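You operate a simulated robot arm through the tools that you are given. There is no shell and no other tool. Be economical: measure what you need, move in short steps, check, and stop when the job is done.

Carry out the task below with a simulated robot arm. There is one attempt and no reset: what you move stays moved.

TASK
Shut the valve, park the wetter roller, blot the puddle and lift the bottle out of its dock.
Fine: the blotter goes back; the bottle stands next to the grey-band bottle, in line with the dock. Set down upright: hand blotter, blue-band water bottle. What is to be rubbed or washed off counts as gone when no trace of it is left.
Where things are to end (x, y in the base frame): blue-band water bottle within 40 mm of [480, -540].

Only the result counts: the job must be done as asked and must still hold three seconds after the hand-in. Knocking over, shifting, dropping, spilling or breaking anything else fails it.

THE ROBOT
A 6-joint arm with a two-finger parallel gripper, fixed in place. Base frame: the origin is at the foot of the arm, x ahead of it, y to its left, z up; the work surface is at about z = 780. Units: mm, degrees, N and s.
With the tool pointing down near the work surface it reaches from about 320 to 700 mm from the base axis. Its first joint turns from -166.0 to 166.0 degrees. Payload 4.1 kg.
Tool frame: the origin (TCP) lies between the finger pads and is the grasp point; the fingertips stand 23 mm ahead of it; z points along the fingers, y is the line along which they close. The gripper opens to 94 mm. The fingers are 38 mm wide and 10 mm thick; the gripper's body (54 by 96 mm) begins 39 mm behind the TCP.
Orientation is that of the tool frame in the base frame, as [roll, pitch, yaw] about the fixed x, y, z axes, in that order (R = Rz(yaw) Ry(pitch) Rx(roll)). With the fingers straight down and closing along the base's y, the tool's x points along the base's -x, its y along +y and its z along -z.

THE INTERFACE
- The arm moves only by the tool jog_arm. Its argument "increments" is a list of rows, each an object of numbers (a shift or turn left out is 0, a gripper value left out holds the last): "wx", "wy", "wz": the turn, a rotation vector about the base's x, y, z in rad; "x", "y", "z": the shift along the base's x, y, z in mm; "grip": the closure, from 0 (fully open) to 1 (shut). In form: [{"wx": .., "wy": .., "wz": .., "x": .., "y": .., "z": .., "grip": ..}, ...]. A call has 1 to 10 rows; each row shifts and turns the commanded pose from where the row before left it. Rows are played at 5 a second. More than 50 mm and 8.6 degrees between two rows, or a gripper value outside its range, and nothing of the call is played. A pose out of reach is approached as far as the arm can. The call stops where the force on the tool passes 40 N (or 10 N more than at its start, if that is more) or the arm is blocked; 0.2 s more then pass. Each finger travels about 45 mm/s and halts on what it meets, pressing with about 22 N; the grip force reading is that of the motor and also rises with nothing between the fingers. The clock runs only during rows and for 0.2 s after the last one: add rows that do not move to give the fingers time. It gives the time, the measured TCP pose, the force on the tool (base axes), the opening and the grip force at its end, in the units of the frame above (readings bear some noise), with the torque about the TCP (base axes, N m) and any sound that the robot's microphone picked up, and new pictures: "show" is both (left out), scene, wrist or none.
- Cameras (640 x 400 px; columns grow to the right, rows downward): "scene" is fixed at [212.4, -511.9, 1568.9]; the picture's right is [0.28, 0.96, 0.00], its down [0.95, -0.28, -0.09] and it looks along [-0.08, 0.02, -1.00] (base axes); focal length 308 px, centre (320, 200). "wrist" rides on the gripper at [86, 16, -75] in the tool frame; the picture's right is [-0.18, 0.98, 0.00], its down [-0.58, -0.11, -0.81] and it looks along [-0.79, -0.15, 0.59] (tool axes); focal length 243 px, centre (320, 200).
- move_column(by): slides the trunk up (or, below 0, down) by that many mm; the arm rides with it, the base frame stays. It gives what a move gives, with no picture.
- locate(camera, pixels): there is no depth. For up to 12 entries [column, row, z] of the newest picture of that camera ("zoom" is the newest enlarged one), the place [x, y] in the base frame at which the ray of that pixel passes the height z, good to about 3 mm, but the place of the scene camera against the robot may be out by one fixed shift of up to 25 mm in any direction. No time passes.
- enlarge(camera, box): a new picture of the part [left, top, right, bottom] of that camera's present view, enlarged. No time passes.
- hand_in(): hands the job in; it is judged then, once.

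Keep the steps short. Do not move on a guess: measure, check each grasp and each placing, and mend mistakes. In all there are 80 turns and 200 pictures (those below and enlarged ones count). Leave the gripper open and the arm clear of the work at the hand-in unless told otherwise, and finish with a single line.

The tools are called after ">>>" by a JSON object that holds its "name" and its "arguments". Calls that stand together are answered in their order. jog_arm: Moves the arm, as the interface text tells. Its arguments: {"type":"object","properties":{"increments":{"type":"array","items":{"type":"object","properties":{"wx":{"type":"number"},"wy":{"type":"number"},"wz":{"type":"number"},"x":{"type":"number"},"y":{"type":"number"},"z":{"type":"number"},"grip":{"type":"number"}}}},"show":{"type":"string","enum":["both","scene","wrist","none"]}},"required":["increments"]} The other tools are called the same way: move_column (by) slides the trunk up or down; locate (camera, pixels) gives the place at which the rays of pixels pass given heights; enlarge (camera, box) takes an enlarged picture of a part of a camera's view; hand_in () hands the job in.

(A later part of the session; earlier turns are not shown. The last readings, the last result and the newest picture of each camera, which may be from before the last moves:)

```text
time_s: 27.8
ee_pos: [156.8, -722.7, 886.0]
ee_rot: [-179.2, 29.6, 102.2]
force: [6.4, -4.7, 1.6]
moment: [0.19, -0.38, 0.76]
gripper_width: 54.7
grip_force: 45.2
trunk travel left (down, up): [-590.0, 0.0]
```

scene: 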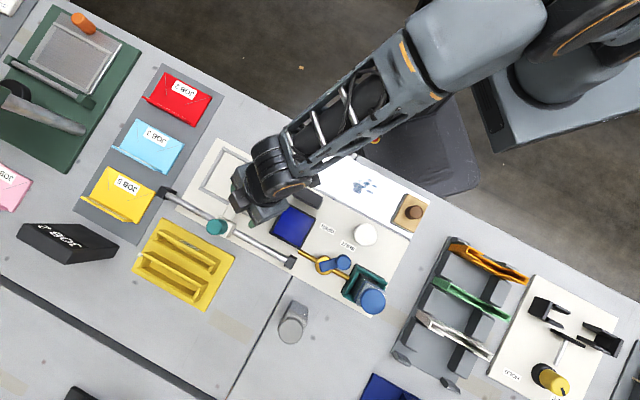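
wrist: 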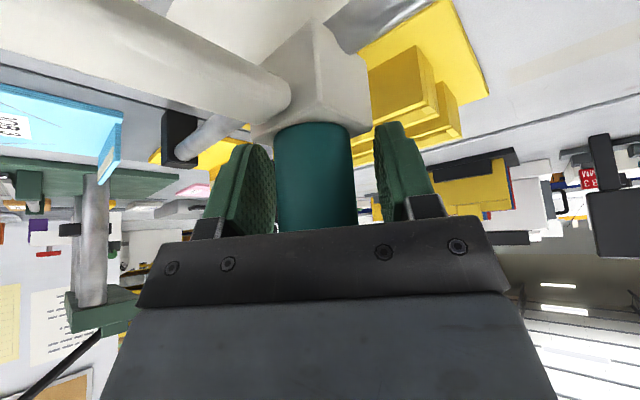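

Opening 54.7, only the left pad seems to touch. I wait with closing continued to see whether it settles.

>>> {"name": "jog_arm", "arguments": {"increments": [{"grip": 0.9}, {}, {}, {}], "show": "wrist"}}

>>> {"name": "enlarge", "arguments": {"camera": "wrist", "box": [180, 60, 480, 240]}}

```text
time_s: 28.8
ee_pos: [158.2, -723.6, 884.4]
ee_rot: [-179.3, 29.6, 102.1]
force: [7.4, -6.5, 2.5]
moment: [0.0, -0.18, 0.86]
gripper_width: 54.7
grip_force: 45.4
trunk travel left (down, up): [-590.0, 0.0]
```

wrist: 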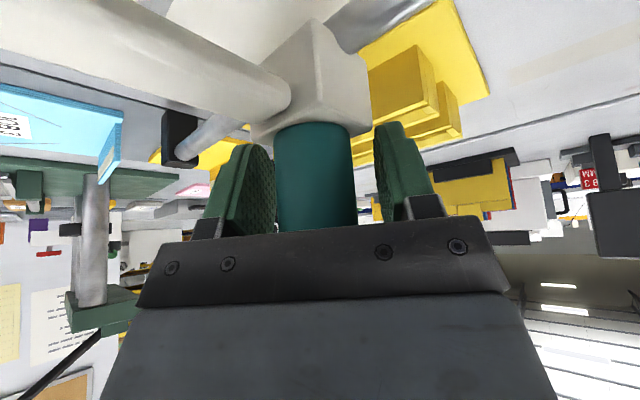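

```text
2.13 times, centred on (330, 150) of wrist
```

zoom: 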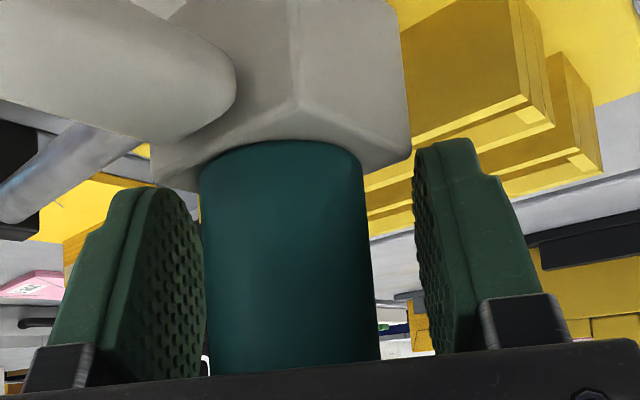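

>>> {"name": "enlarge", "arguments": {"camera": "scene", "box": [180, 180, 260, 250]}}

```text
5.71 times, centred on (220, 215) of scene
```

zoom: 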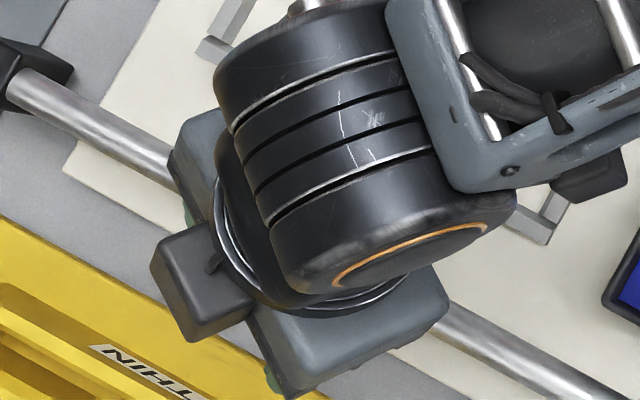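

The knob is enclosed, which is enough to slide. I try sliding along the rail toward the tank 20 mm and watch forces.

>>> {"name": "jog_arm", "arguments": {"increments": [{"x": 5, "y": 5}, {"x": 5, "y": 5}, {"x": 5, "y": 5}, {}]}}

>>> {"name": "enlarge", "arguments": {"camera": "wrist", "box": [180, 60, 480, 240]}}

```text
time_s: 29.1
ee_pos: [158.9, -722.1, 885.8]
ee_rot: [-179.0, 29.8, 102.3]
force: [2.4, -3.4, 0.4]
moment: [-0.3, -0.09, 0.79]
gripper_width: 54.5
grip_force: 45.2
trunk travel left (down, up): [-590.0, 0.0]
stopped in row 1: the arm was blocked; the commanded pose is now the measured one
```

scene: 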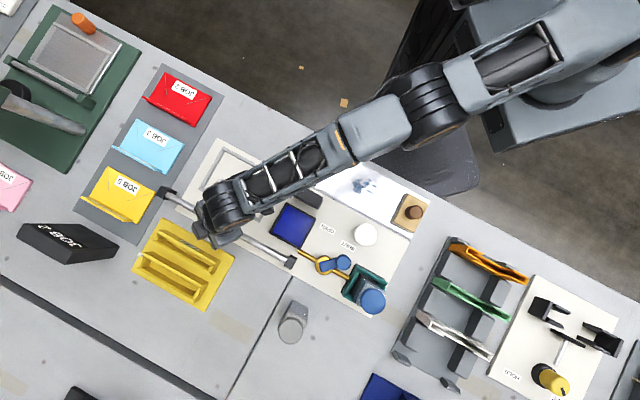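
wrist: 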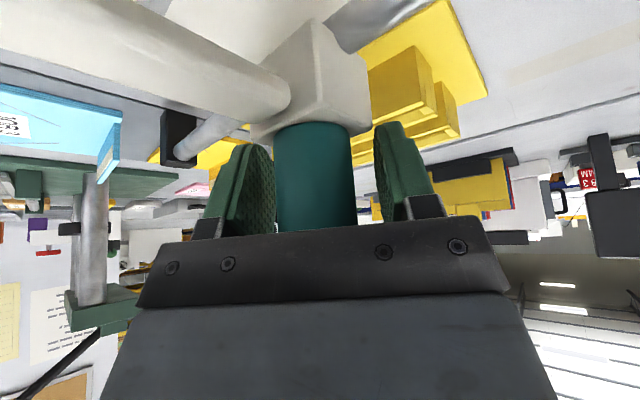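

```text
2.13 times, centred on (330, 150) of wrist
```

zoom: 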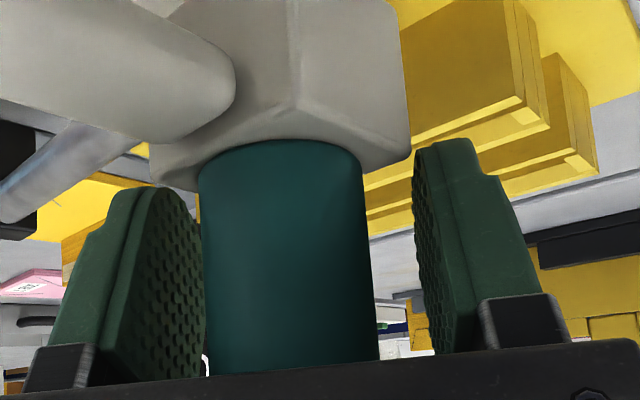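

Blocked with almost no tool force, which is odd. I reopen the fingers slightly and check that the arm moves freely by backing out 10 mm along the tool axis.

>>> {"name": "jog_arm", "arguments": {"increments": [{"grip": 0.2}, {}, {"x": -1, "y": 5, "z": 9}, {}], "show": "wrist"}}

>>> {"name": "enlarge", "arguments": {"camera": "wrist", "box": [180, 60, 480, 240]}}

```text
time_s: 30.1
ee_pos: [156.9, -716.6, 893.7]
ee_rot: [-179.1, 29.7, 102.2]
force: [0.5, -1.1, 0.8]
moment: [0.01, 0.02, 0.0]
gripper_width: 75.1
grip_force: 0.1
trunk travel left (down, up): [-590.0, 0.0]
```

wrist: 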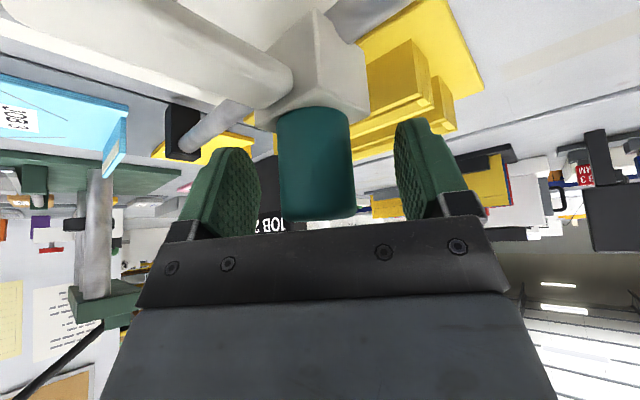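

```text
2.13 times, centred on (330, 150) of wrist
```

zoom: 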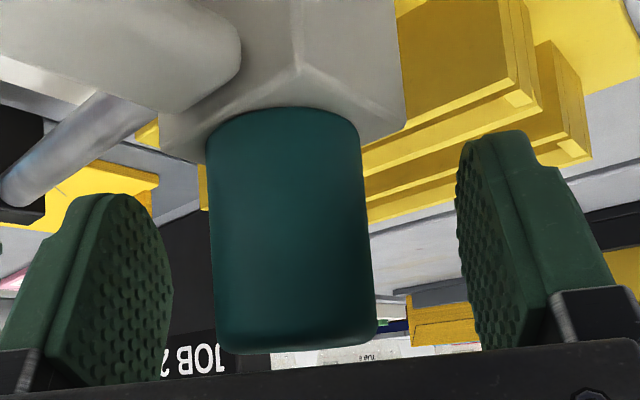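

At 54.7 mm the fingertips were probably pinching the white block's corners below the knob. I back out 6 mm more along the axis and close on the knob alone.

>>> {"name": "jog_arm", "arguments": {"increments": [{"y": 1, "z": 7}, {"grip": 0.6}, {"grip": 0.85}, {}, {}], "show": "wrist"}}

```text
time_s: 31.4
ee_pos: [157.3, -716.3, 900.8]
ee_rot: [-179.2, 29.7, 102.1]
force: [-2.7, 0.4, 1.1]
moment: [0.49, -1.2, 0.19]
gripper_width: 33.7
grip_force: 45.0
trunk travel left (down, up): [-590.0, 0.0]
```

wrist: 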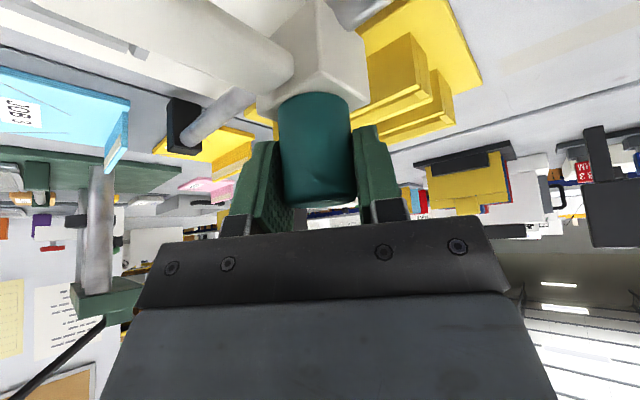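

Knob held at 33.7 mm. Slide along the rail toward the tank, 28 mm.

>>> {"name": "jog_arm", "arguments": {"increments": [{"x": 4, "y": 4}, {"x": 5, "y": 5}, {"x": 5, "y": 5}, {"x": 6, "y": 6}, {}]}}

```text
time_s: 32.5
ee_pos: [176.9, -696.4, 901.4]
ee_rot: [-179.1, 29.7, 102.1]
force: [-4.7, 5.3, -3.1]
moment: [-0.66, -2.04, -0.42]
gripper_width: 33.3
grip_force: 44.8
trunk travel left (down, up): [-590.0, 0.0]
```

scene: 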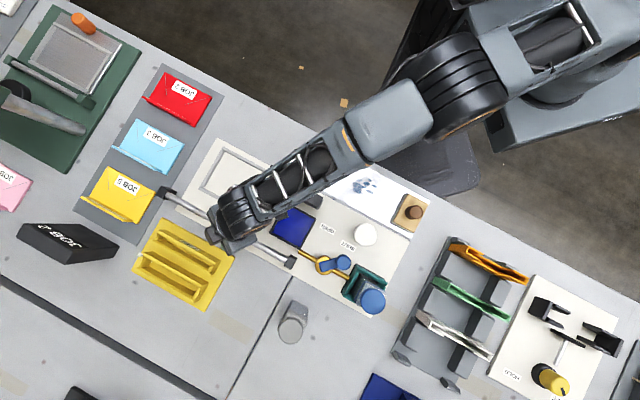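
wrist: 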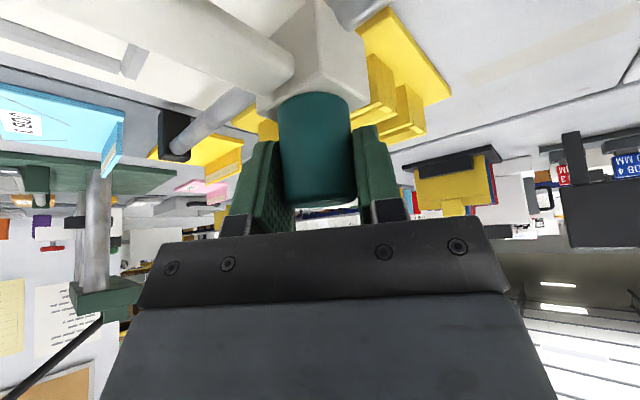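

The carriage slides freely with low force. Continue 57 mm more.

>>> {"name": "jog_arm", "arguments": {"increments": [{"x": 8, "y": 8}, {"x": 8, "y": 8}, {"x": 8, "y": 8}, {"x": 8, "y": 8}, {"x": 8, "y": 8}, {}]}}

>>> {"name": "enlarge", "arguments": {"camera": "scene", "box": [190, 160, 330, 280]}}

>>> {"name": "enlarge", "arguments": {"camera": "wrist", "box": [100, 0, 400, 130]}}

```text
time_s: 34.0
ee_pos: [216.8, -656.1, 901.3]
ee_rot: [-179.2, 29.7, 102.1]
force: [-8.0, 8.6, -5.5]
moment: [-0.76, -1.78, -0.23]
gripper_width: 33.6
grip_force: 44.8
trunk travel left (down, up): [-590.0, 0.0]
```

scene: 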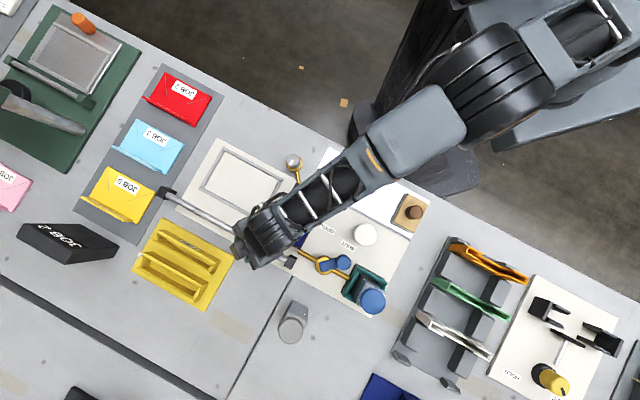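
wrist: 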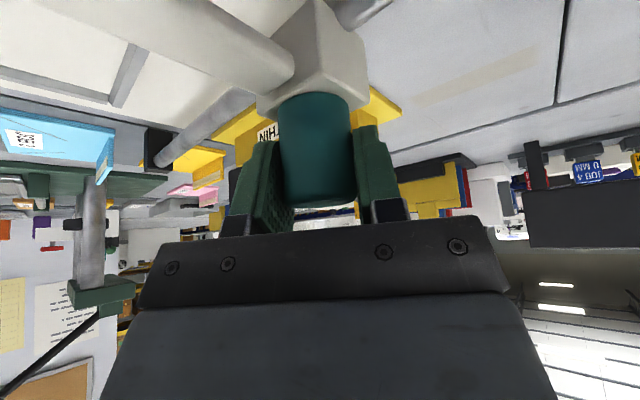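

```text
3.33 times, centred on (260, 220) of scene
```

zoom: 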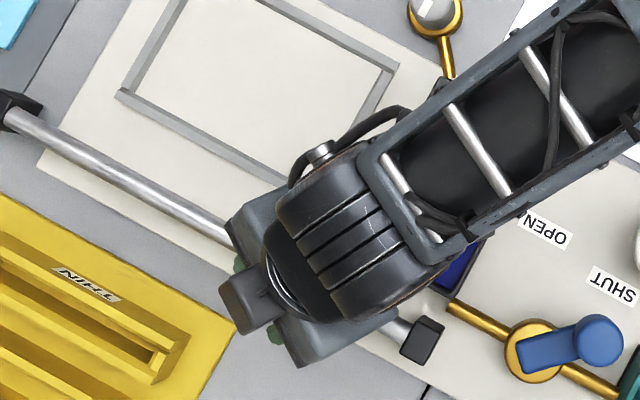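

```text
2.13 times, centred on (250, 65) of wrist
```

zoom: 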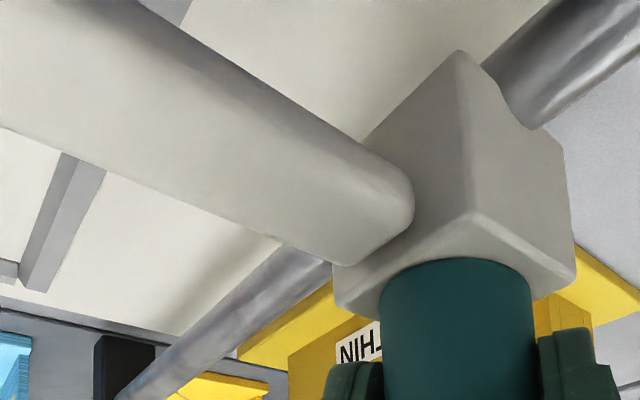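

Still easy. Continue in small steps; my rough estimate has the roller reaching the tank side within about 20 mm.

>>> {"name": "jog_arm", "arguments": {"increments": [{"x": 3, "y": 5}, {"x": 4, "y": 5}, {"x": 4, "y": 4}, {"x": 4, "y": 4}, {}], "show": "none"}}

>>> {"name": "jog_arm", "arguments": {"increments": [{"x": 3, "y": 3}, {"x": 3, "y": 3}, {"x": 3, "y": 3}, {}]}}

>>> {"name": "enlarge", "arguments": {"camera": "wrist", "box": [0, 0, 400, 130]}}

```text
time_s: 35.1
ee_pos: [233.3, -640.0, 901.7]
ee_rot: [-179.1, 29.7, 102.2]
force: [4.4, -3.8, -7.1]
moment: [0.48, -1.69, 0.3]
gripper_width: 33.8
grip_force: 44.8
trunk travel left (down, up): [-590.0, 0.0]
```

```text
time_s: 36.1
ee_pos: [243.8, -631.2, 900.9]
ee_rot: [-179.1, 29.8, 102.1]
force: [6.5, -7.6, -1.5]
moment: [0.58, -1.72, 0.02]
gripper_width: 33.6
grip_force: 45.0
trunk travel left (down, up): [-590.0, 0.0]
```

scene: 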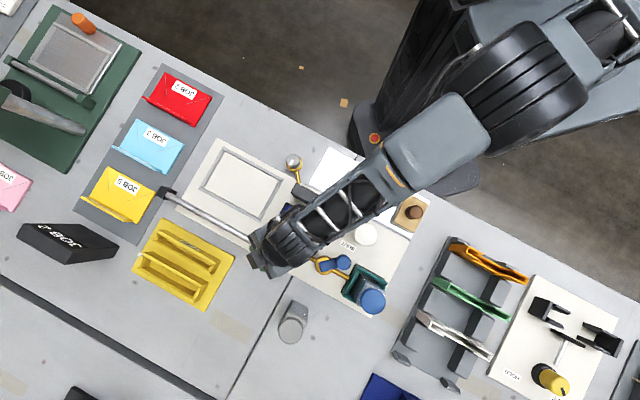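
wrist: 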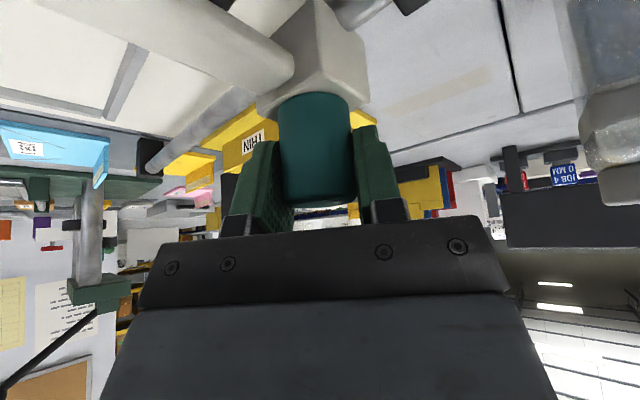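

```text
1.60 times, centred on (200, 65) of wrist
```

zoom: 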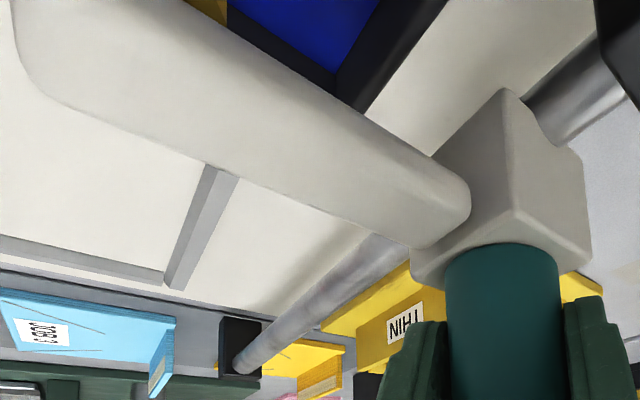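

No collision, and the roller is already passing over the trough rim. Continue to the rail's end stop.

>>> {"name": "jog_arm", "arguments": {"increments": [{"x": 3, "y": 4}, {"x": 4, "y": 5}, {"x": 4, "y": 4}, {"x": 4, "y": 4}, {"x": 3, "y": 3}, {"x": 3, "y": 3}, {"x": 3, "y": 3}, {}]}}

>>> {"name": "enlarge", "arguments": {"camera": "wrist", "box": [0, 0, 400, 130]}}

```text
time_s: 37.3
ee_pos: [255.8, -616.7, 901.9]
ee_rot: [-179.4, 30.2, 101.7]
force: [-7.9, -30.0, -19.3]
moment: [-0.55, -1.73, -0.17]
gripper_width: 33.5
grip_force: 45.0
trunk travel left (down, up): [-590.0, 0.0]
stopped in row 5: the force on the tool passed its limit at 41 N (the readings are from after the stop); the commanded pose is now the measured one
```

scene: 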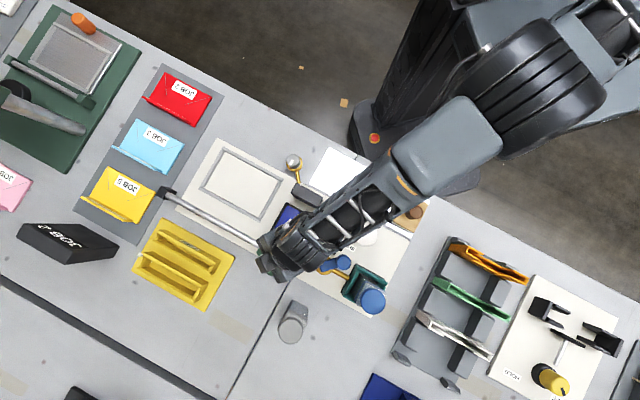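
wrist: 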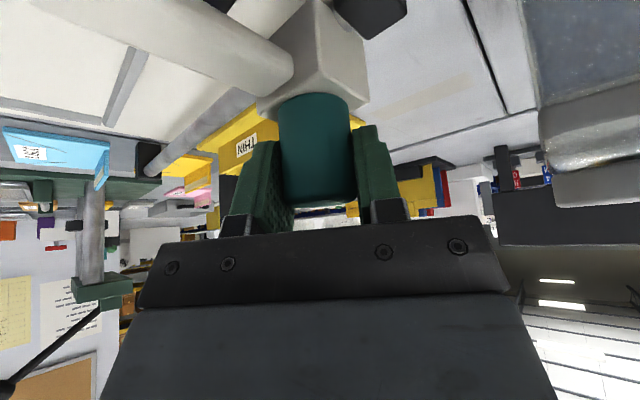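

```text
1.60 times, centred on (200, 65) of wrist
```

zoom: 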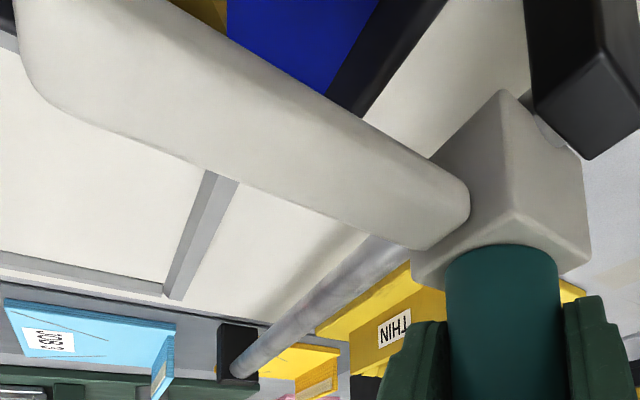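

End stop reached (41 N along the rail, block against the black end piece). Release, back out along the tool axis and look.

>>> {"name": "jog_arm", "arguments": {"increments": [{"grip": 0.3}, {}, {}, {"x": -2, "y": 10, "z": 17}, {"x": -3, "y": 15, "z": 26}, {"x": -4, "y": 20, "z": 35}, {"y": 20, "z": 40}, {"y": 20, "z": 40}, {}]}}

>>> {"name": "enlarge", "arguments": {"camera": "wrist", "box": [100, 0, 500, 200]}}

```text
time_s: 39.3
ee_pos: [248.9, -526.8, 1063.0]
ee_rot: [-179.1, 30.2, 102.1]
force: [0.8, -0.3, 0.7]
moment: [0.01, -0.01, -0.02]
gripper_width: 65.9
grip_force: 0.0
trunk travel left (down, up): [-590.0, 0.0]
```

scene: 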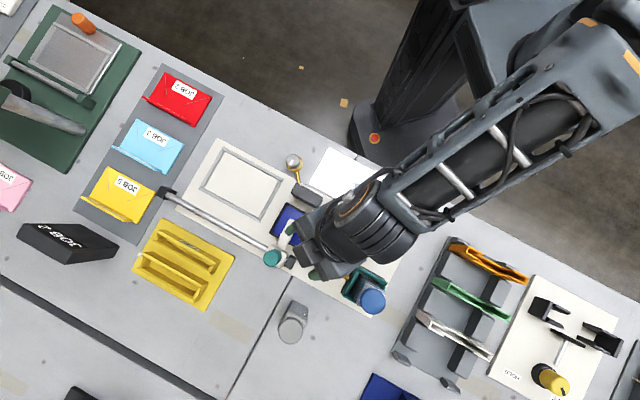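
wrist: 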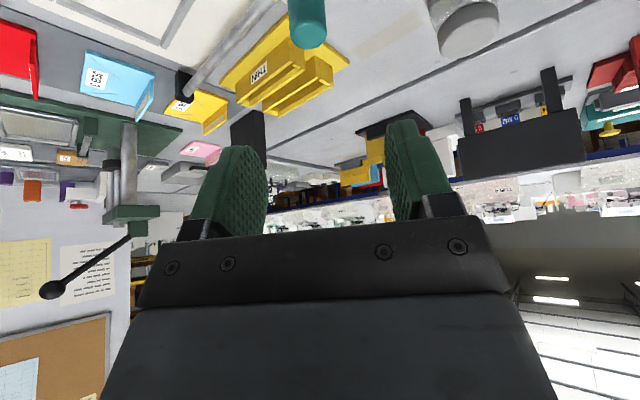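

```text
1.60 times, centred on (300, 100) of wrist
```

zoom: 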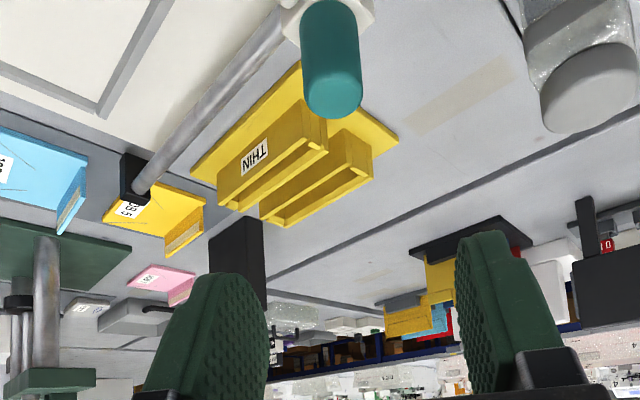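

Roller parked with the carriage at the tank end. Next is the blotter: I straighten the tool, turn to yaw 135 and go over the sheet for a view of the puddle and blotter.

>>> {"name": "jog_arm", "arguments": {"increments": [{"wx": 0.128, "wy": 0.026, "y": 25}, {"wx": 0.128, "wy": 0.026, "y": 25}, {"wx": 0.128, "wy": 0.026, "y": 25}, {"wx": 0.128, "wy": 0.026, "y": 25}, {"wz": 0.144, "y": 20, "x": -10}, {"wz": 0.144, "y": 20, "x": -10}, {"wz": 0.144, "y": 20, "x": -10}, {"wz": 0.144, "y": 20, "x": -10, "z": -20}, {"y": 17, "z": -40, "x": -9}, {}]}}

```text
time_s: 41.5
ee_pos: [198.1, -330.7, 1004.2]
ee_rot: [-179.6, 0.2, 135.2]
force: [0.4, 0.5, -1.0]
moment: [0.02, 0.0, -0.02]
gripper_width: 66.0
grip_force: 0.1
trunk travel left (down, up): [-590.0, 0.0]
```

scene: 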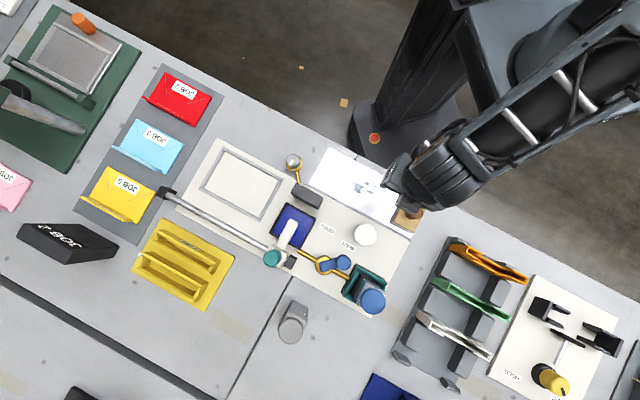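
wrist: 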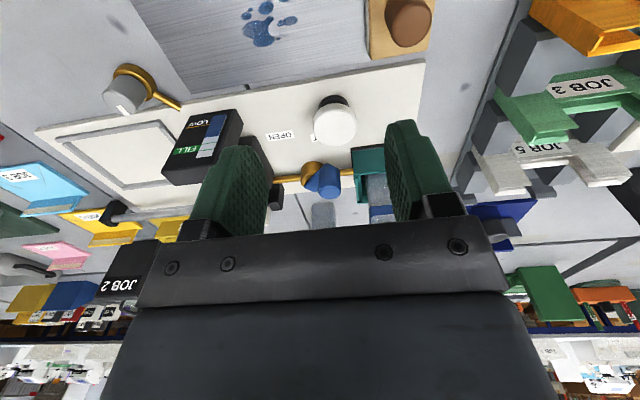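

>>> {"name": "enlarge", "arguments": {"camera": "wrist", "box": [200, 0, 450, 110]}}

>>> {"name": "enlarge", "arguments": {"camera": "wrist", "box": [150, 90, 260, 200]}}

>>> {"name": "enlarge", "arguments": {"camera": "scene", "box": [310, 140, 430, 240]}}

>>> {"name": "locate", "arguments": {"camera": "wrist", "pixels": [[260, 30, 782], [268, 8, 782], [290, 20, 782], [247, 13, 782], [407, 40, 830], [407, 40, 840], [372, 55, 795], [422, 50, 795]]}}

```text
2.56 times, centred on (325, 55) of wrist
```

zoom: 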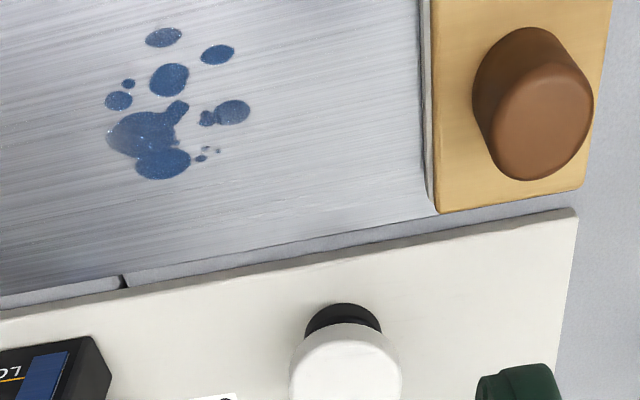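

```text
3.64 times, centred on (205, 145) of wrist
```

zoom: 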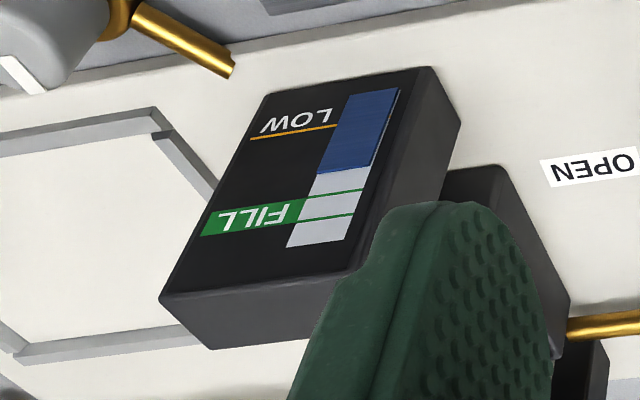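

```text
4.00 times, centred on (370, 190) of scene
```

zoom: 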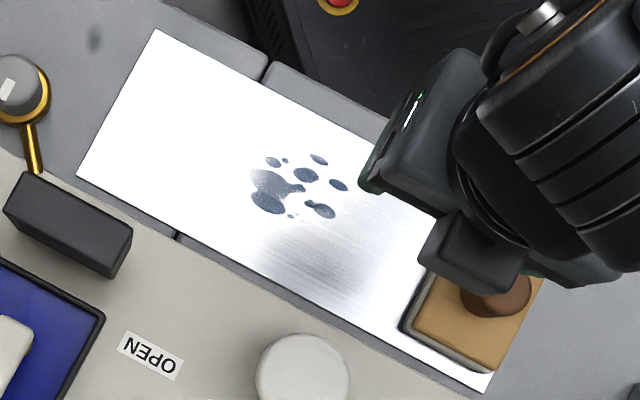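

```text
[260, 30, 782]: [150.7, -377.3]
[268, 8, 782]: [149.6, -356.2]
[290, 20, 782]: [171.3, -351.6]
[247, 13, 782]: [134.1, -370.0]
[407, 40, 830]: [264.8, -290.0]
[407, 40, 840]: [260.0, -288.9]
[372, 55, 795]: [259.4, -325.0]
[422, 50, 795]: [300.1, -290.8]
```

>>> {"name": "locate", "arguments": {"camera": "zoom", "pixels": [[250, 180, 782], [268, 208, 782], [318, 157, 782], [345, 186, 782], [325, 212, 782], [275, 157, 782], [300, 185, 782], [405, 328, 785], [492, 370, 785], [500, 295, 835], [490, 393, 782], [155, 30, 782]]}}

>>> {"name": "locate", "arguments": {"camera": "wrist", "pixels": [[413, 24, 825], [413, 24, 835], [413, 24, 845], [264.5, -8, 782], [284.8, -2, 782], [291.8, 20, 782], [263, 41, 782], [243, 28, 782], [371, 60, 785], [427, 51, 795], [364, 8, 785]]}}

```text
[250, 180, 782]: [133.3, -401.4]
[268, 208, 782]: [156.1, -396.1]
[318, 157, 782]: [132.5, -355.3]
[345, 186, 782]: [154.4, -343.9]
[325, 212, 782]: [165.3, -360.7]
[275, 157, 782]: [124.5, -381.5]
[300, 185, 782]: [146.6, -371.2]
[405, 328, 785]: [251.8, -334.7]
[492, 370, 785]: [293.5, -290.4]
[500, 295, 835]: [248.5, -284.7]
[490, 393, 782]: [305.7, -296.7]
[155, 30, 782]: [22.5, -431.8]
```

```text
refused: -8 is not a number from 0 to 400
```

>>> {"name": "locate", "arguments": {"camera": "wrist", "pixels": [[413, 24, 825], [413, 24, 835], [413, 24, 845], [284.8, 0, 782], [291.8, 20, 782], [263, 41, 782], [243, 28, 782], [371, 60, 785], [427, 51, 795], [364, 8, 785]]}}

```text
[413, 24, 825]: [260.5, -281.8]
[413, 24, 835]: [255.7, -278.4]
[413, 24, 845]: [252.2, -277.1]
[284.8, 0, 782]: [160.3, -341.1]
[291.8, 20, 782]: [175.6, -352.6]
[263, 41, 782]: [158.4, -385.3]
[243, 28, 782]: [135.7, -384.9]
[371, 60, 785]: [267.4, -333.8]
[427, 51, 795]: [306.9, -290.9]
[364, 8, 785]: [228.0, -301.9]
```

Knob ≈(257,-279), top ≈835; puddle ≈(155,-363), spanning ±30 mm along the sheet. Move above the blotter knob.

>>> {"name": "jog_arm", "arguments": {"increments": [{"x": 30, "y": 26, "z": -30, "grip": 0.2}, {"x": 29, "y": 26, "z": -40}, {"z": -34}, {}]}}

```text
refused: row 2 steps farther than a row can; nothing moved
```

>>> {"name": "jog_arm", "arguments": {"increments": [{"x": 20, "y": 17, "z": -30, "grip": 0.2}, {"x": 20, "y": 17, "z": -35}, {"x": 19, "y": 18, "z": -35}, {}]}}

```text
time_s: 42.5
ee_pos: [258.1, -278.2, 902.4]
ee_rot: [-179.5, 0.4, 134.9]
force: [-0.7, -0.3, -0.3]
moment: [0.0, -0.01, 0.01]
gripper_width: 75.2
grip_force: 0.0
trunk travel left (down, up): [-590.0, 0.0]
```

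scene: 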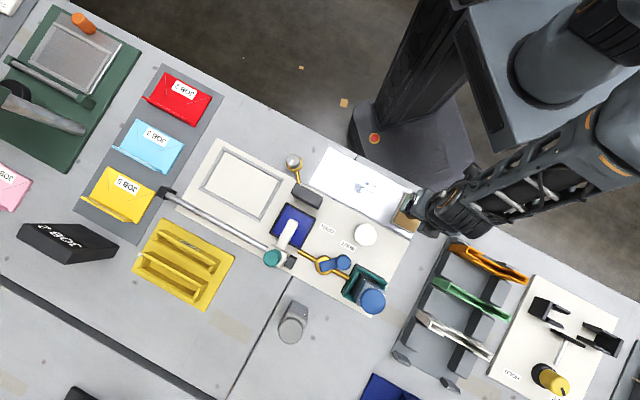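
wrist: 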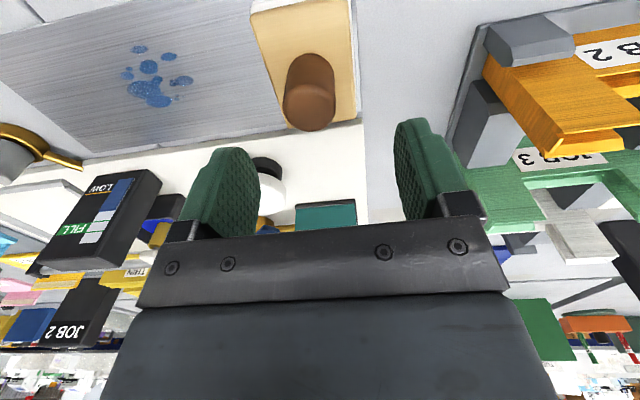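

>>> {"name": "locate", "arguments": {"camera": "wrist", "pixels": [[310, 105, 825], [310, 105, 835], [310, 105, 845], [310, 68, 805], [447, 125, 785], [478, 20, 785], [490, 62, 860], [150, 75, 782]]}}

>>> {"name": "enlarge", "arguments": {"camera": "wrist", "box": [230, 0, 400, 140]}}

```text
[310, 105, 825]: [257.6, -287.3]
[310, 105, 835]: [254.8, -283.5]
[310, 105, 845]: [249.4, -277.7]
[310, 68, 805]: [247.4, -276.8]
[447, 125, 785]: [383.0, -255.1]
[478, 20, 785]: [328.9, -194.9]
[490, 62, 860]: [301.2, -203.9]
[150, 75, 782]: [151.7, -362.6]
```

```text
2.86 times, centred on (315, 70) of wrist
```

zoom: 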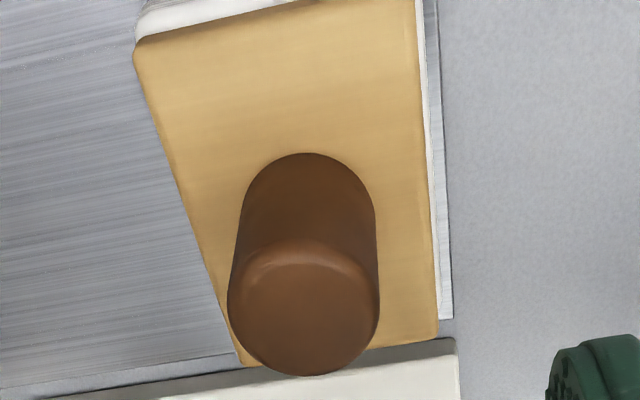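

Refined knob axis ≈(252,-281), top ≈845, diameter ≈32, body top ≈803. Descend to TCP z≈834.

>>> {"name": "jog_arm", "arguments": {"increments": [{"x": -5, "y": -3, "z": -30}, {"z": -25}, {"z": -13}, {}], "show": "wrist"}}

```text
time_s: 43.5
ee_pos: [253.8, -279.8, 833.8]
ee_rot: [-179.5, 0.2, 135.0]
force: [0.2, 0.3, -0.5]
moment: [0.0, -0.02, -0.01]
gripper_width: 75.2
grip_force: 0.1
trunk travel left (down, up): [-590.0, 0.0]
```

wrist: 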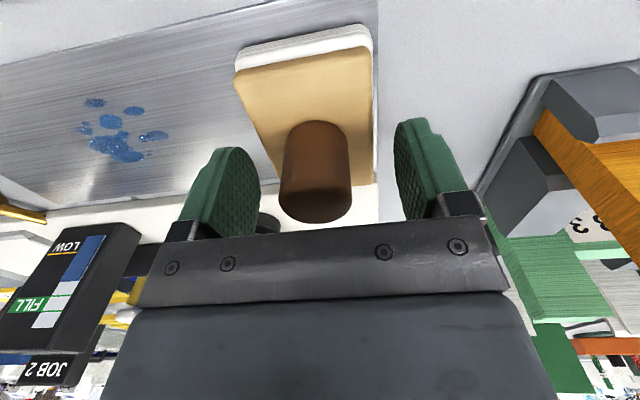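

Knob between the fingers, roughly centred. Close.

>>> {"name": "jog_arm", "arguments": {"increments": [{"grip": 0.5}, {"grip": 0.8}, {"grip": 0.9}, {}, {}], "show": "wrist"}}

```text
time_s: 44.7
ee_pos: [254.6, -280.6, 835.4]
ee_rot: [-179.5, 0.3, 135.1]
force: [0.9, 0.9, 2.4]
moment: [0.15, -0.11, -0.04]
gripper_width: 31.4
grip_force: 21.9
trunk travel left (down, up): [-590.0, 0.0]
```

wrist: 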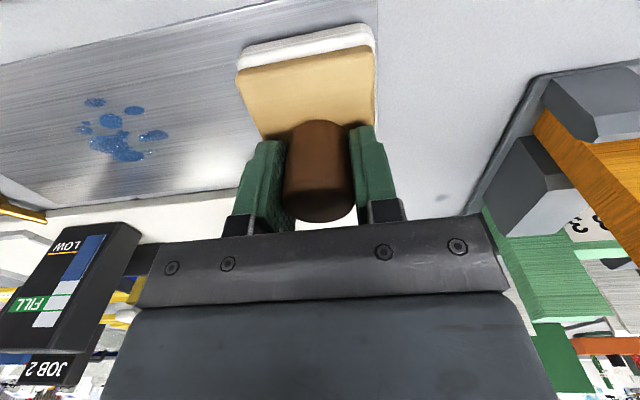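

Held. Record: home TCP ≈(254,-280.5,835). Lift 40 mm and carry toward the puddle centre, first press shifted a bit along the sheet.

>>> {"name": "jog_arm", "arguments": {"increments": [{"z": 20}, {"z": 20}, {"x": -33, "y": -28}, {"x": -33, "y": -28}, {"x": -33, "y": -28}, {}]}}

```text
time_s: 46.1
ee_pos: [155.2, -365.9, 873.6]
ee_rot: [-179.5, 0.2, 135.0]
force: [-0.4, 0.5, -0.4]
moment: [-0.01, -0.02, 0.03]
gripper_width: 31.2
grip_force: 21.9
trunk travel left (down, up): [-590.0, 0.0]
```

scene: 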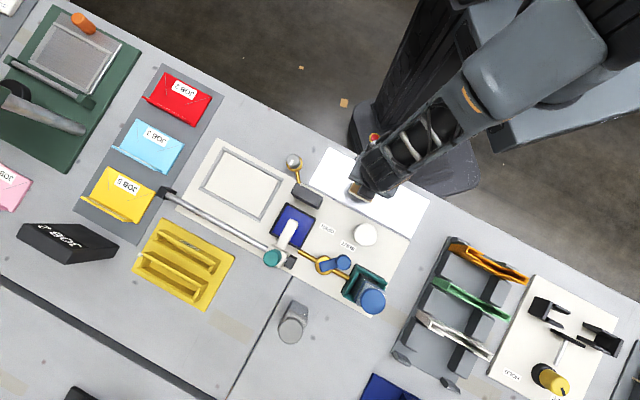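
wrist: 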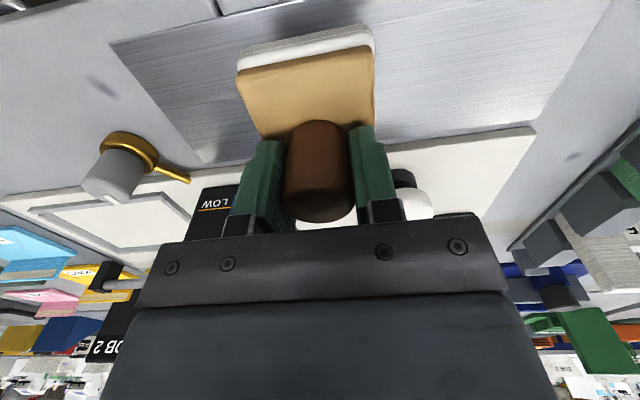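

The puddle is covered from above. Lower onto it and press lightly.

>>> {"name": "jog_arm", "arguments": {"increments": [{"z": -20}, {"z": -14}, {"z": -4}, {"z": -3}, {}, {}, {}], "show": "wrist"}}

```text
time_s: 47.7
ee_pos: [153.6, -364.2, 833.4]
ee_rot: [-179.5, 0.5, 135.0]
force: [-1.4, -1.4, 25.6]
moment: [0.53, -0.31, -0.01]
gripper_width: 31.3
grip_force: 22.4
trunk travel left (down, up): [-590.0, 0.0]
```

wrist: 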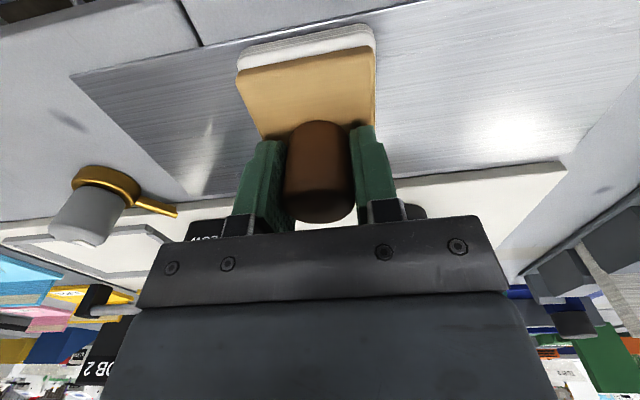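

Pressed with 26 N for over half a second. Lift and move aside (back along the way) to inspect.

>>> {"name": "jog_arm", "arguments": {"increments": [{"z": 3}, {"z": 19}, {"z": 19}, {"x": 33, "y": 28}, {"x": 33, "y": 28}, {}]}}

>>> {"name": "enlarge", "arguments": {"camera": "scene", "box": [310, 140, 430, 240]}}

```text
time_s: 49.1
ee_pos: [220.9, -308.7, 872.5]
ee_rot: [-179.5, 0.3, 135.0]
force: [-0.6, 0.4, -1.0]
moment: [-0.05, -0.01, 0.04]
gripper_width: 31.1
grip_force: 22.6
trunk travel left (down, up): [-590.0, 0.0]
```

scene: 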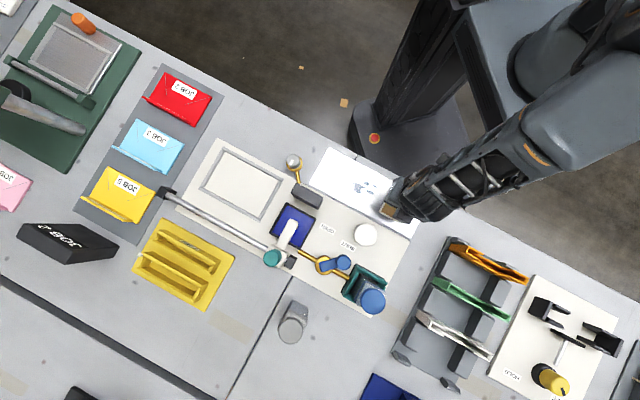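
wrist: 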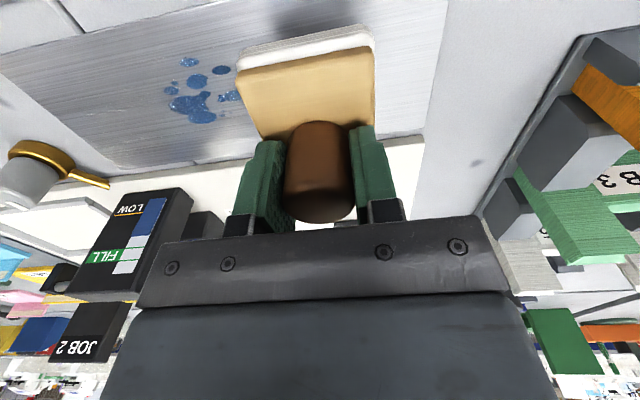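

```text
4.00 times, centred on (370, 190) of scene
```

zoom: 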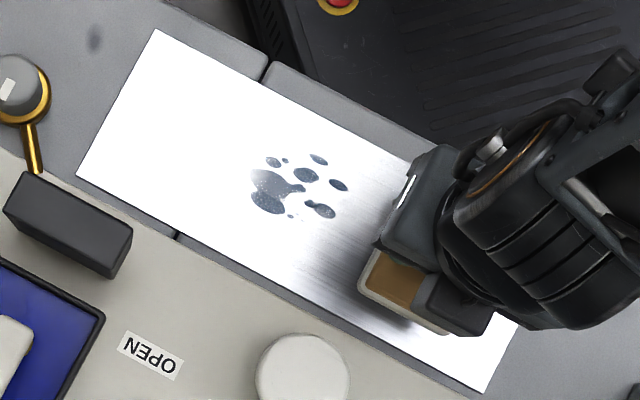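

Little has changed, so it needs rubbing. I go back, press lightly, and stroke back and forth along the sheet.

>>> {"name": "jog_arm", "arguments": {"increments": [{"x": -33, "y": -28}, {"x": -33, "y": -28}, {"z": -20}, {"z": -16}, {"z": -4}, {"x": 8, "y": 8}, {"x": -8, "y": -8}, {"x": -8, "y": -8}, {"x": 8, "y": 8}, {}], "show": "none"}}

>>> {"name": "jog_arm", "arguments": {"increments": [{"x": 14, "y": 14}, {"x": -14, "y": -14}, {"x": -14, "y": -14}, {"x": 14, "y": 14}, {"x": 14, "y": 14}, {"x": -14, "y": -14}, {"x": -14, "y": -14}, {"x": 14, "y": 14}, {}], "show": "none"}}

```text
time_s: 51.3
ee_pos: [154.8, -365.6, 833.2]
ee_rot: [-179.4, 0.4, 135.0]
force: [-0.4, -0.7, 8.3]
moment: [0.08, -0.14, 0.0]
gripper_width: 31.4
grip_force: 21.8
trunk travel left (down, up): [-590.0, 0.0]
```

```text
time_s: 53.3
ee_pos: [154.4, -365.1, 834.6]
ee_rot: [-179.5, 0.3, 135.0]
force: [0.0, 0.5, -0.9]
moment: [0.01, 0.02, 0.04]
gripper_width: 31.0
grip_force: 22.1
trunk travel left (down, up): [-590.0, 0.0]
```

Contact force dropped to zero, so I press 2 mm more, stroke again, then inspect.

>>> {"name": "jog_arm", "arguments": {"increments": [{"z": -2}, {"x": 14, "y": 14}, {"x": -14, "y": -14}, {"x": -14, "y": -14}, {"x": 14, "y": 14}, {"x": 14, "y": 14}, {"x": -14, "y": -14}, {"x": -14, "y": -14}, {"x": 14, "y": 14}, {}], "show": "none"}}

>>> {"name": "jog_arm", "arguments": {"increments": [{"z": 22}, {"z": 20}, {"x": 33, "y": 28}, {"x": 33, "y": 28}, {}]}}

>>> {"name": "enlarge", "arguments": {"camera": "scene", "box": [310, 140, 430, 240]}}

```text
time_s: 54.5
ee_pos: [150.3, -369.1, 834.4]
ee_rot: [-179.2, 0.7, 135.1]
force: [-2.9, -1.5, 21.0]
moment: [1.12, 0.38, 0.2]
gripper_width: 31.5
grip_force: 21.6
trunk travel left (down, up): [-590.0, 0.0]
stopped in row 6: the force on the tool passed its limit at 42 N (the readings are from after the stop); the commanded pose is now the measured one
```

```text
time_s: 55.7
ee_pos: [218.6, -311.8, 875.3]
ee_rot: [-179.3, 0.8, 135.0]
force: [0.8, 0.4, -1.1]
moment: [-0.02, -0.04, 0.0]
gripper_width: 31.2
grip_force: 22.0
trunk travel left (down, up): [-590.0, 0.0]
```

scene: 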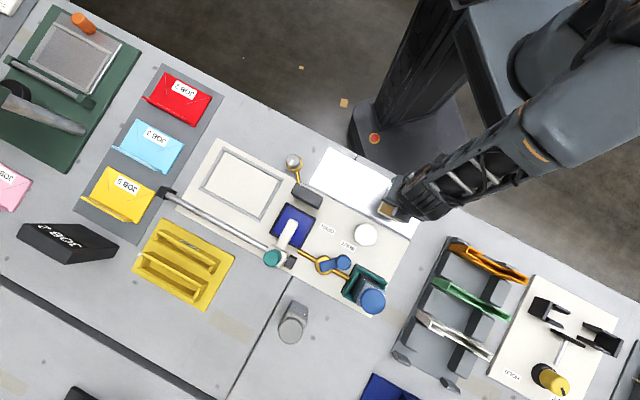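
wrist: 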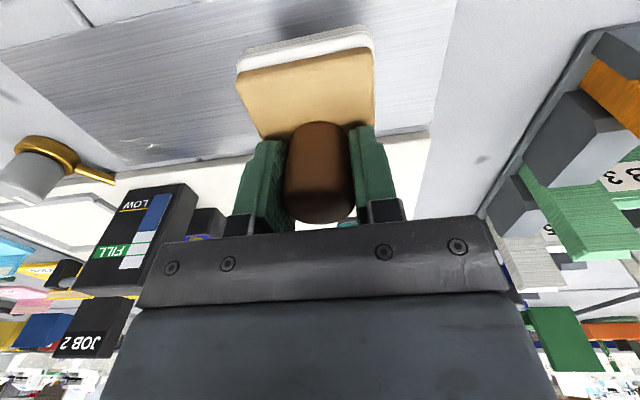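

```text
4.00 times, centred on (370, 190) of scene
```

zoom: 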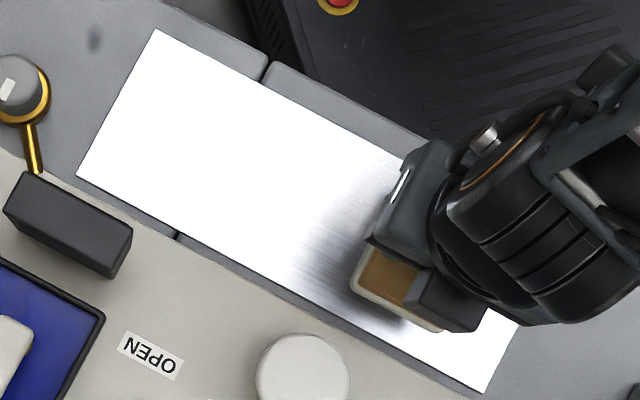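

The puddle looks gone. I check the faint mark at wrist (150,145).

>>> {"name": "enlarge", "arguments": {"camera": "wrist", "box": [90, 40, 250, 180]}}

>>> {"name": "locate", "arguments": {"camera": "wrist", "pixels": [[150, 146, 782], [200, 100, 782]]}}

>>> {"name": "enlarge", "arguments": {"camera": "scene", "box": [335, 165, 385, 205]}}

```text
2.86 times, centred on (170, 110) of wrist
```

zoom: 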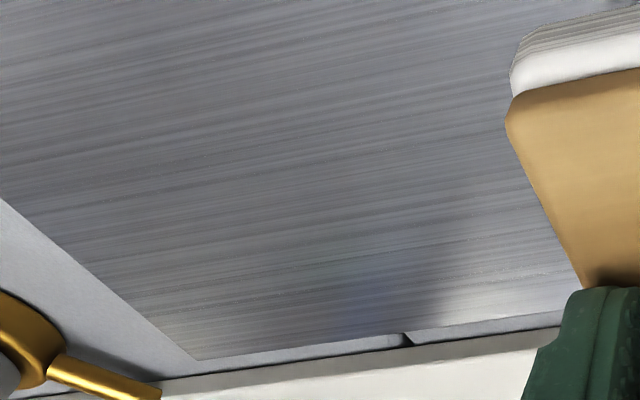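

```text
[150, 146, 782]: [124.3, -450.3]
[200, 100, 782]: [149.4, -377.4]
```

```text
10.00 times, centred on (360, 185) of scene
```

zoom: 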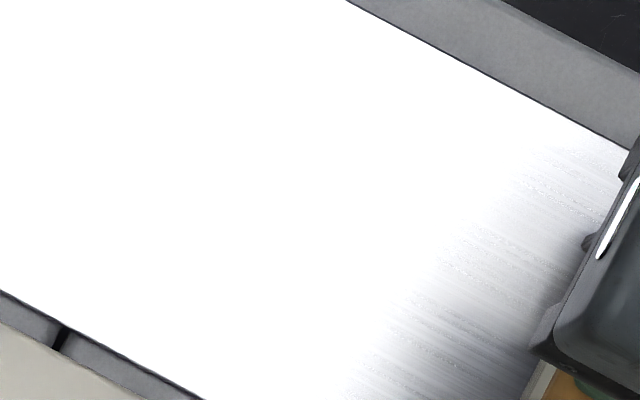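

No trace in either view. Return the blotter to its home: shift (+36.7,+32) and lower gently.

>>> {"name": "jog_arm", "arguments": {"increments": [{"x": 18.4, "y": 16}, {"x": 18.3, "y": 16}, {"z": -20}, {"z": -14}, {}]}}

```text
time_s: 56.9
ee_pos: [254.9, -280.0, 841.3]
ee_rot: [-179.4, 0.7, 135.0]
force: [0.5, 0.4, -1.0]
moment: [0.04, 0.0, -0.02]
gripper_width: 31.0
grip_force: 22.0
trunk travel left (down, up): [-590.0, 0.0]
```

scene: 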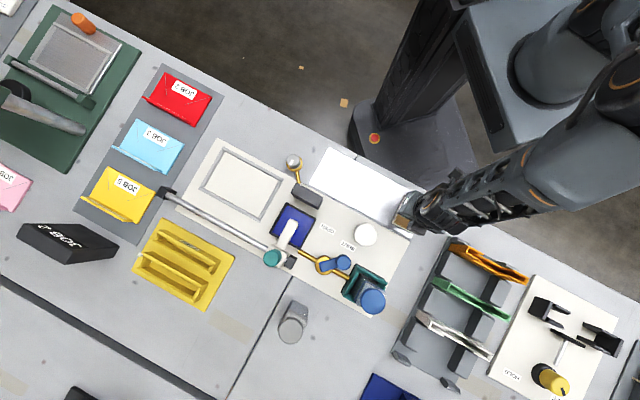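
wrist: 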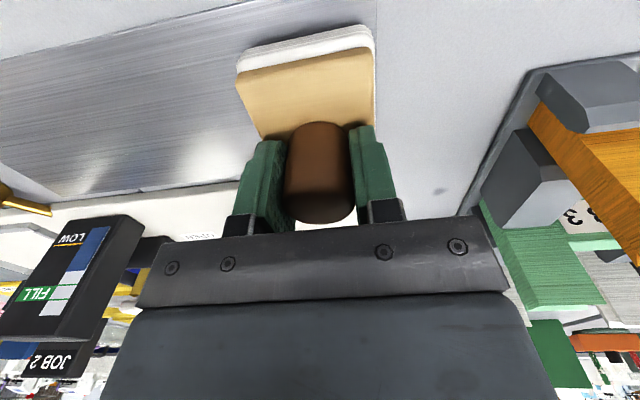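

Sheet is clean (wrist left upper area). Lower in 2 mm steps until contact.

>>> {"name": "jog_arm", "arguments": {"increments": [{"z": -2}, {"z": -1}, {"z": -1}, {}], "show": "none"}}

>>> {"name": "jog_arm", "arguments": {"increments": [{"z": -1}, {"z": -1}, {}], "show": "none"}}

```text
time_s: 57.9
ee_pos: [255.5, -280.2, 836.2]
ee_rot: [-179.4, 0.7, 135.1]
force: [0.4, -0.6, -1.6]
moment: [0.03, -0.01, -0.01]
gripper_width: 31.1
grip_force: 22.4
trunk travel left (down, up): [-590.0, 0.0]
```

```text
time_s: 58.7
ee_pos: [253.9, -281.1, 835.7]
ee_rot: [-179.2, 0.7, 135.1]
force: [1.0, -0.1, -0.7]
moment: [0.0, 0.03, 0.02]
gripper_width: 30.9
grip_force: 22.1
trunk travel left (down, up): [-590.0, 0.0]
```

>>> {"name": "jog_arm", "arguments": {"increments": [{"z": -1}, {}], "show": "none"}}

>>> {"name": "jog_arm", "arguments": {"increments": [{"z": -1}, {}], "show": "none"}}

```text
time_s: 59.3
ee_pos: [253.2, -280.1, 833.6]
ee_rot: [-179.3, 0.7, 135.1]
force: [0.0, -0.3, 10.7]
moment: [0.57, 0.11, 0.05]
gripper_width: 31.3
grip_force: 22.0
trunk travel left (down, up): [-590.0, 0.0]
```

```text
time_s: 59.9
ee_pos: [254.2, -281.3, 834.8]
ee_rot: [-179.2, 0.8, 135.2]
force: [1.1, -0.9, 28.8]
moment: [1.08, -0.13, 0.02]
gripper_width: 31.5
grip_force: 21.8
trunk travel left (down, up): [-590.0, 0.0]
```

Contact felt. Relax 1 mm, open fully, rise and view.

>>> {"name": "jog_arm", "arguments": {"increments": [{"z": 1}, {"grip": 0.5}, {"grip": 0.2}, {}, {"z": 20}, {"z": 40}, {"z": 45}, {"z": 40}, {}]}}

>>> {"name": "enlarge", "arguments": {"camera": "wrist", "box": [0, 0, 400, 200]}}

```text
time_s: 61.9
ee_pos: [255.3, -279.7, 978.9]
ee_rot: [-179.3, 0.7, 134.9]
force: [0.1, 0.2, 0.5]
moment: [-0.01, -0.03, 0.03]
gripper_width: 75.2
grip_force: 0.1
trunk travel left (down, up): [-590.0, 0.0]
```

scene: 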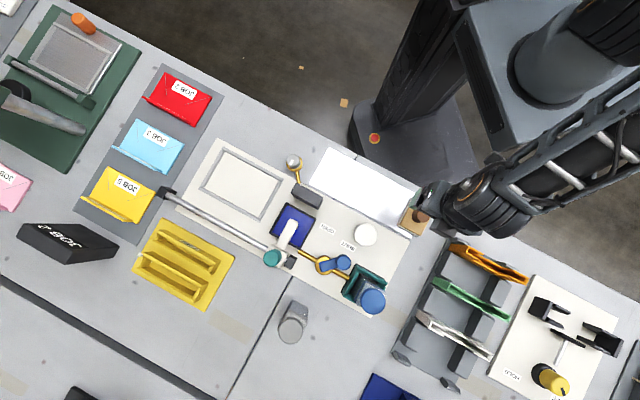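
wrist: 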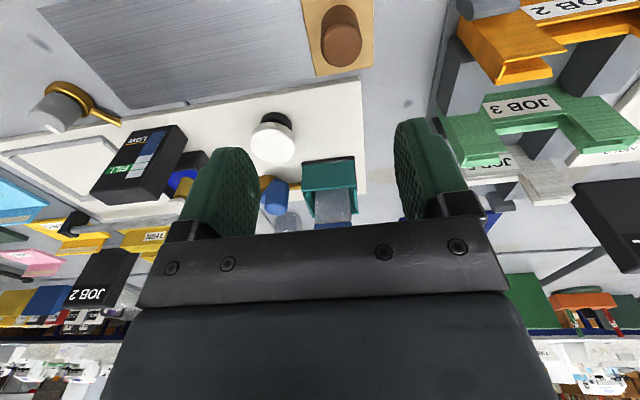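

```text
1.60 times, centred on (200, 100) of wrist
```

zoom: 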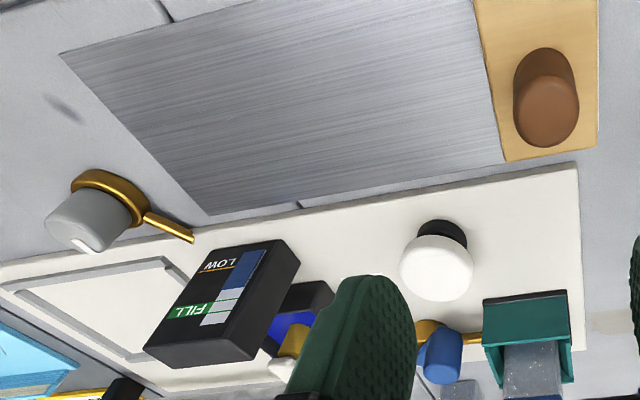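

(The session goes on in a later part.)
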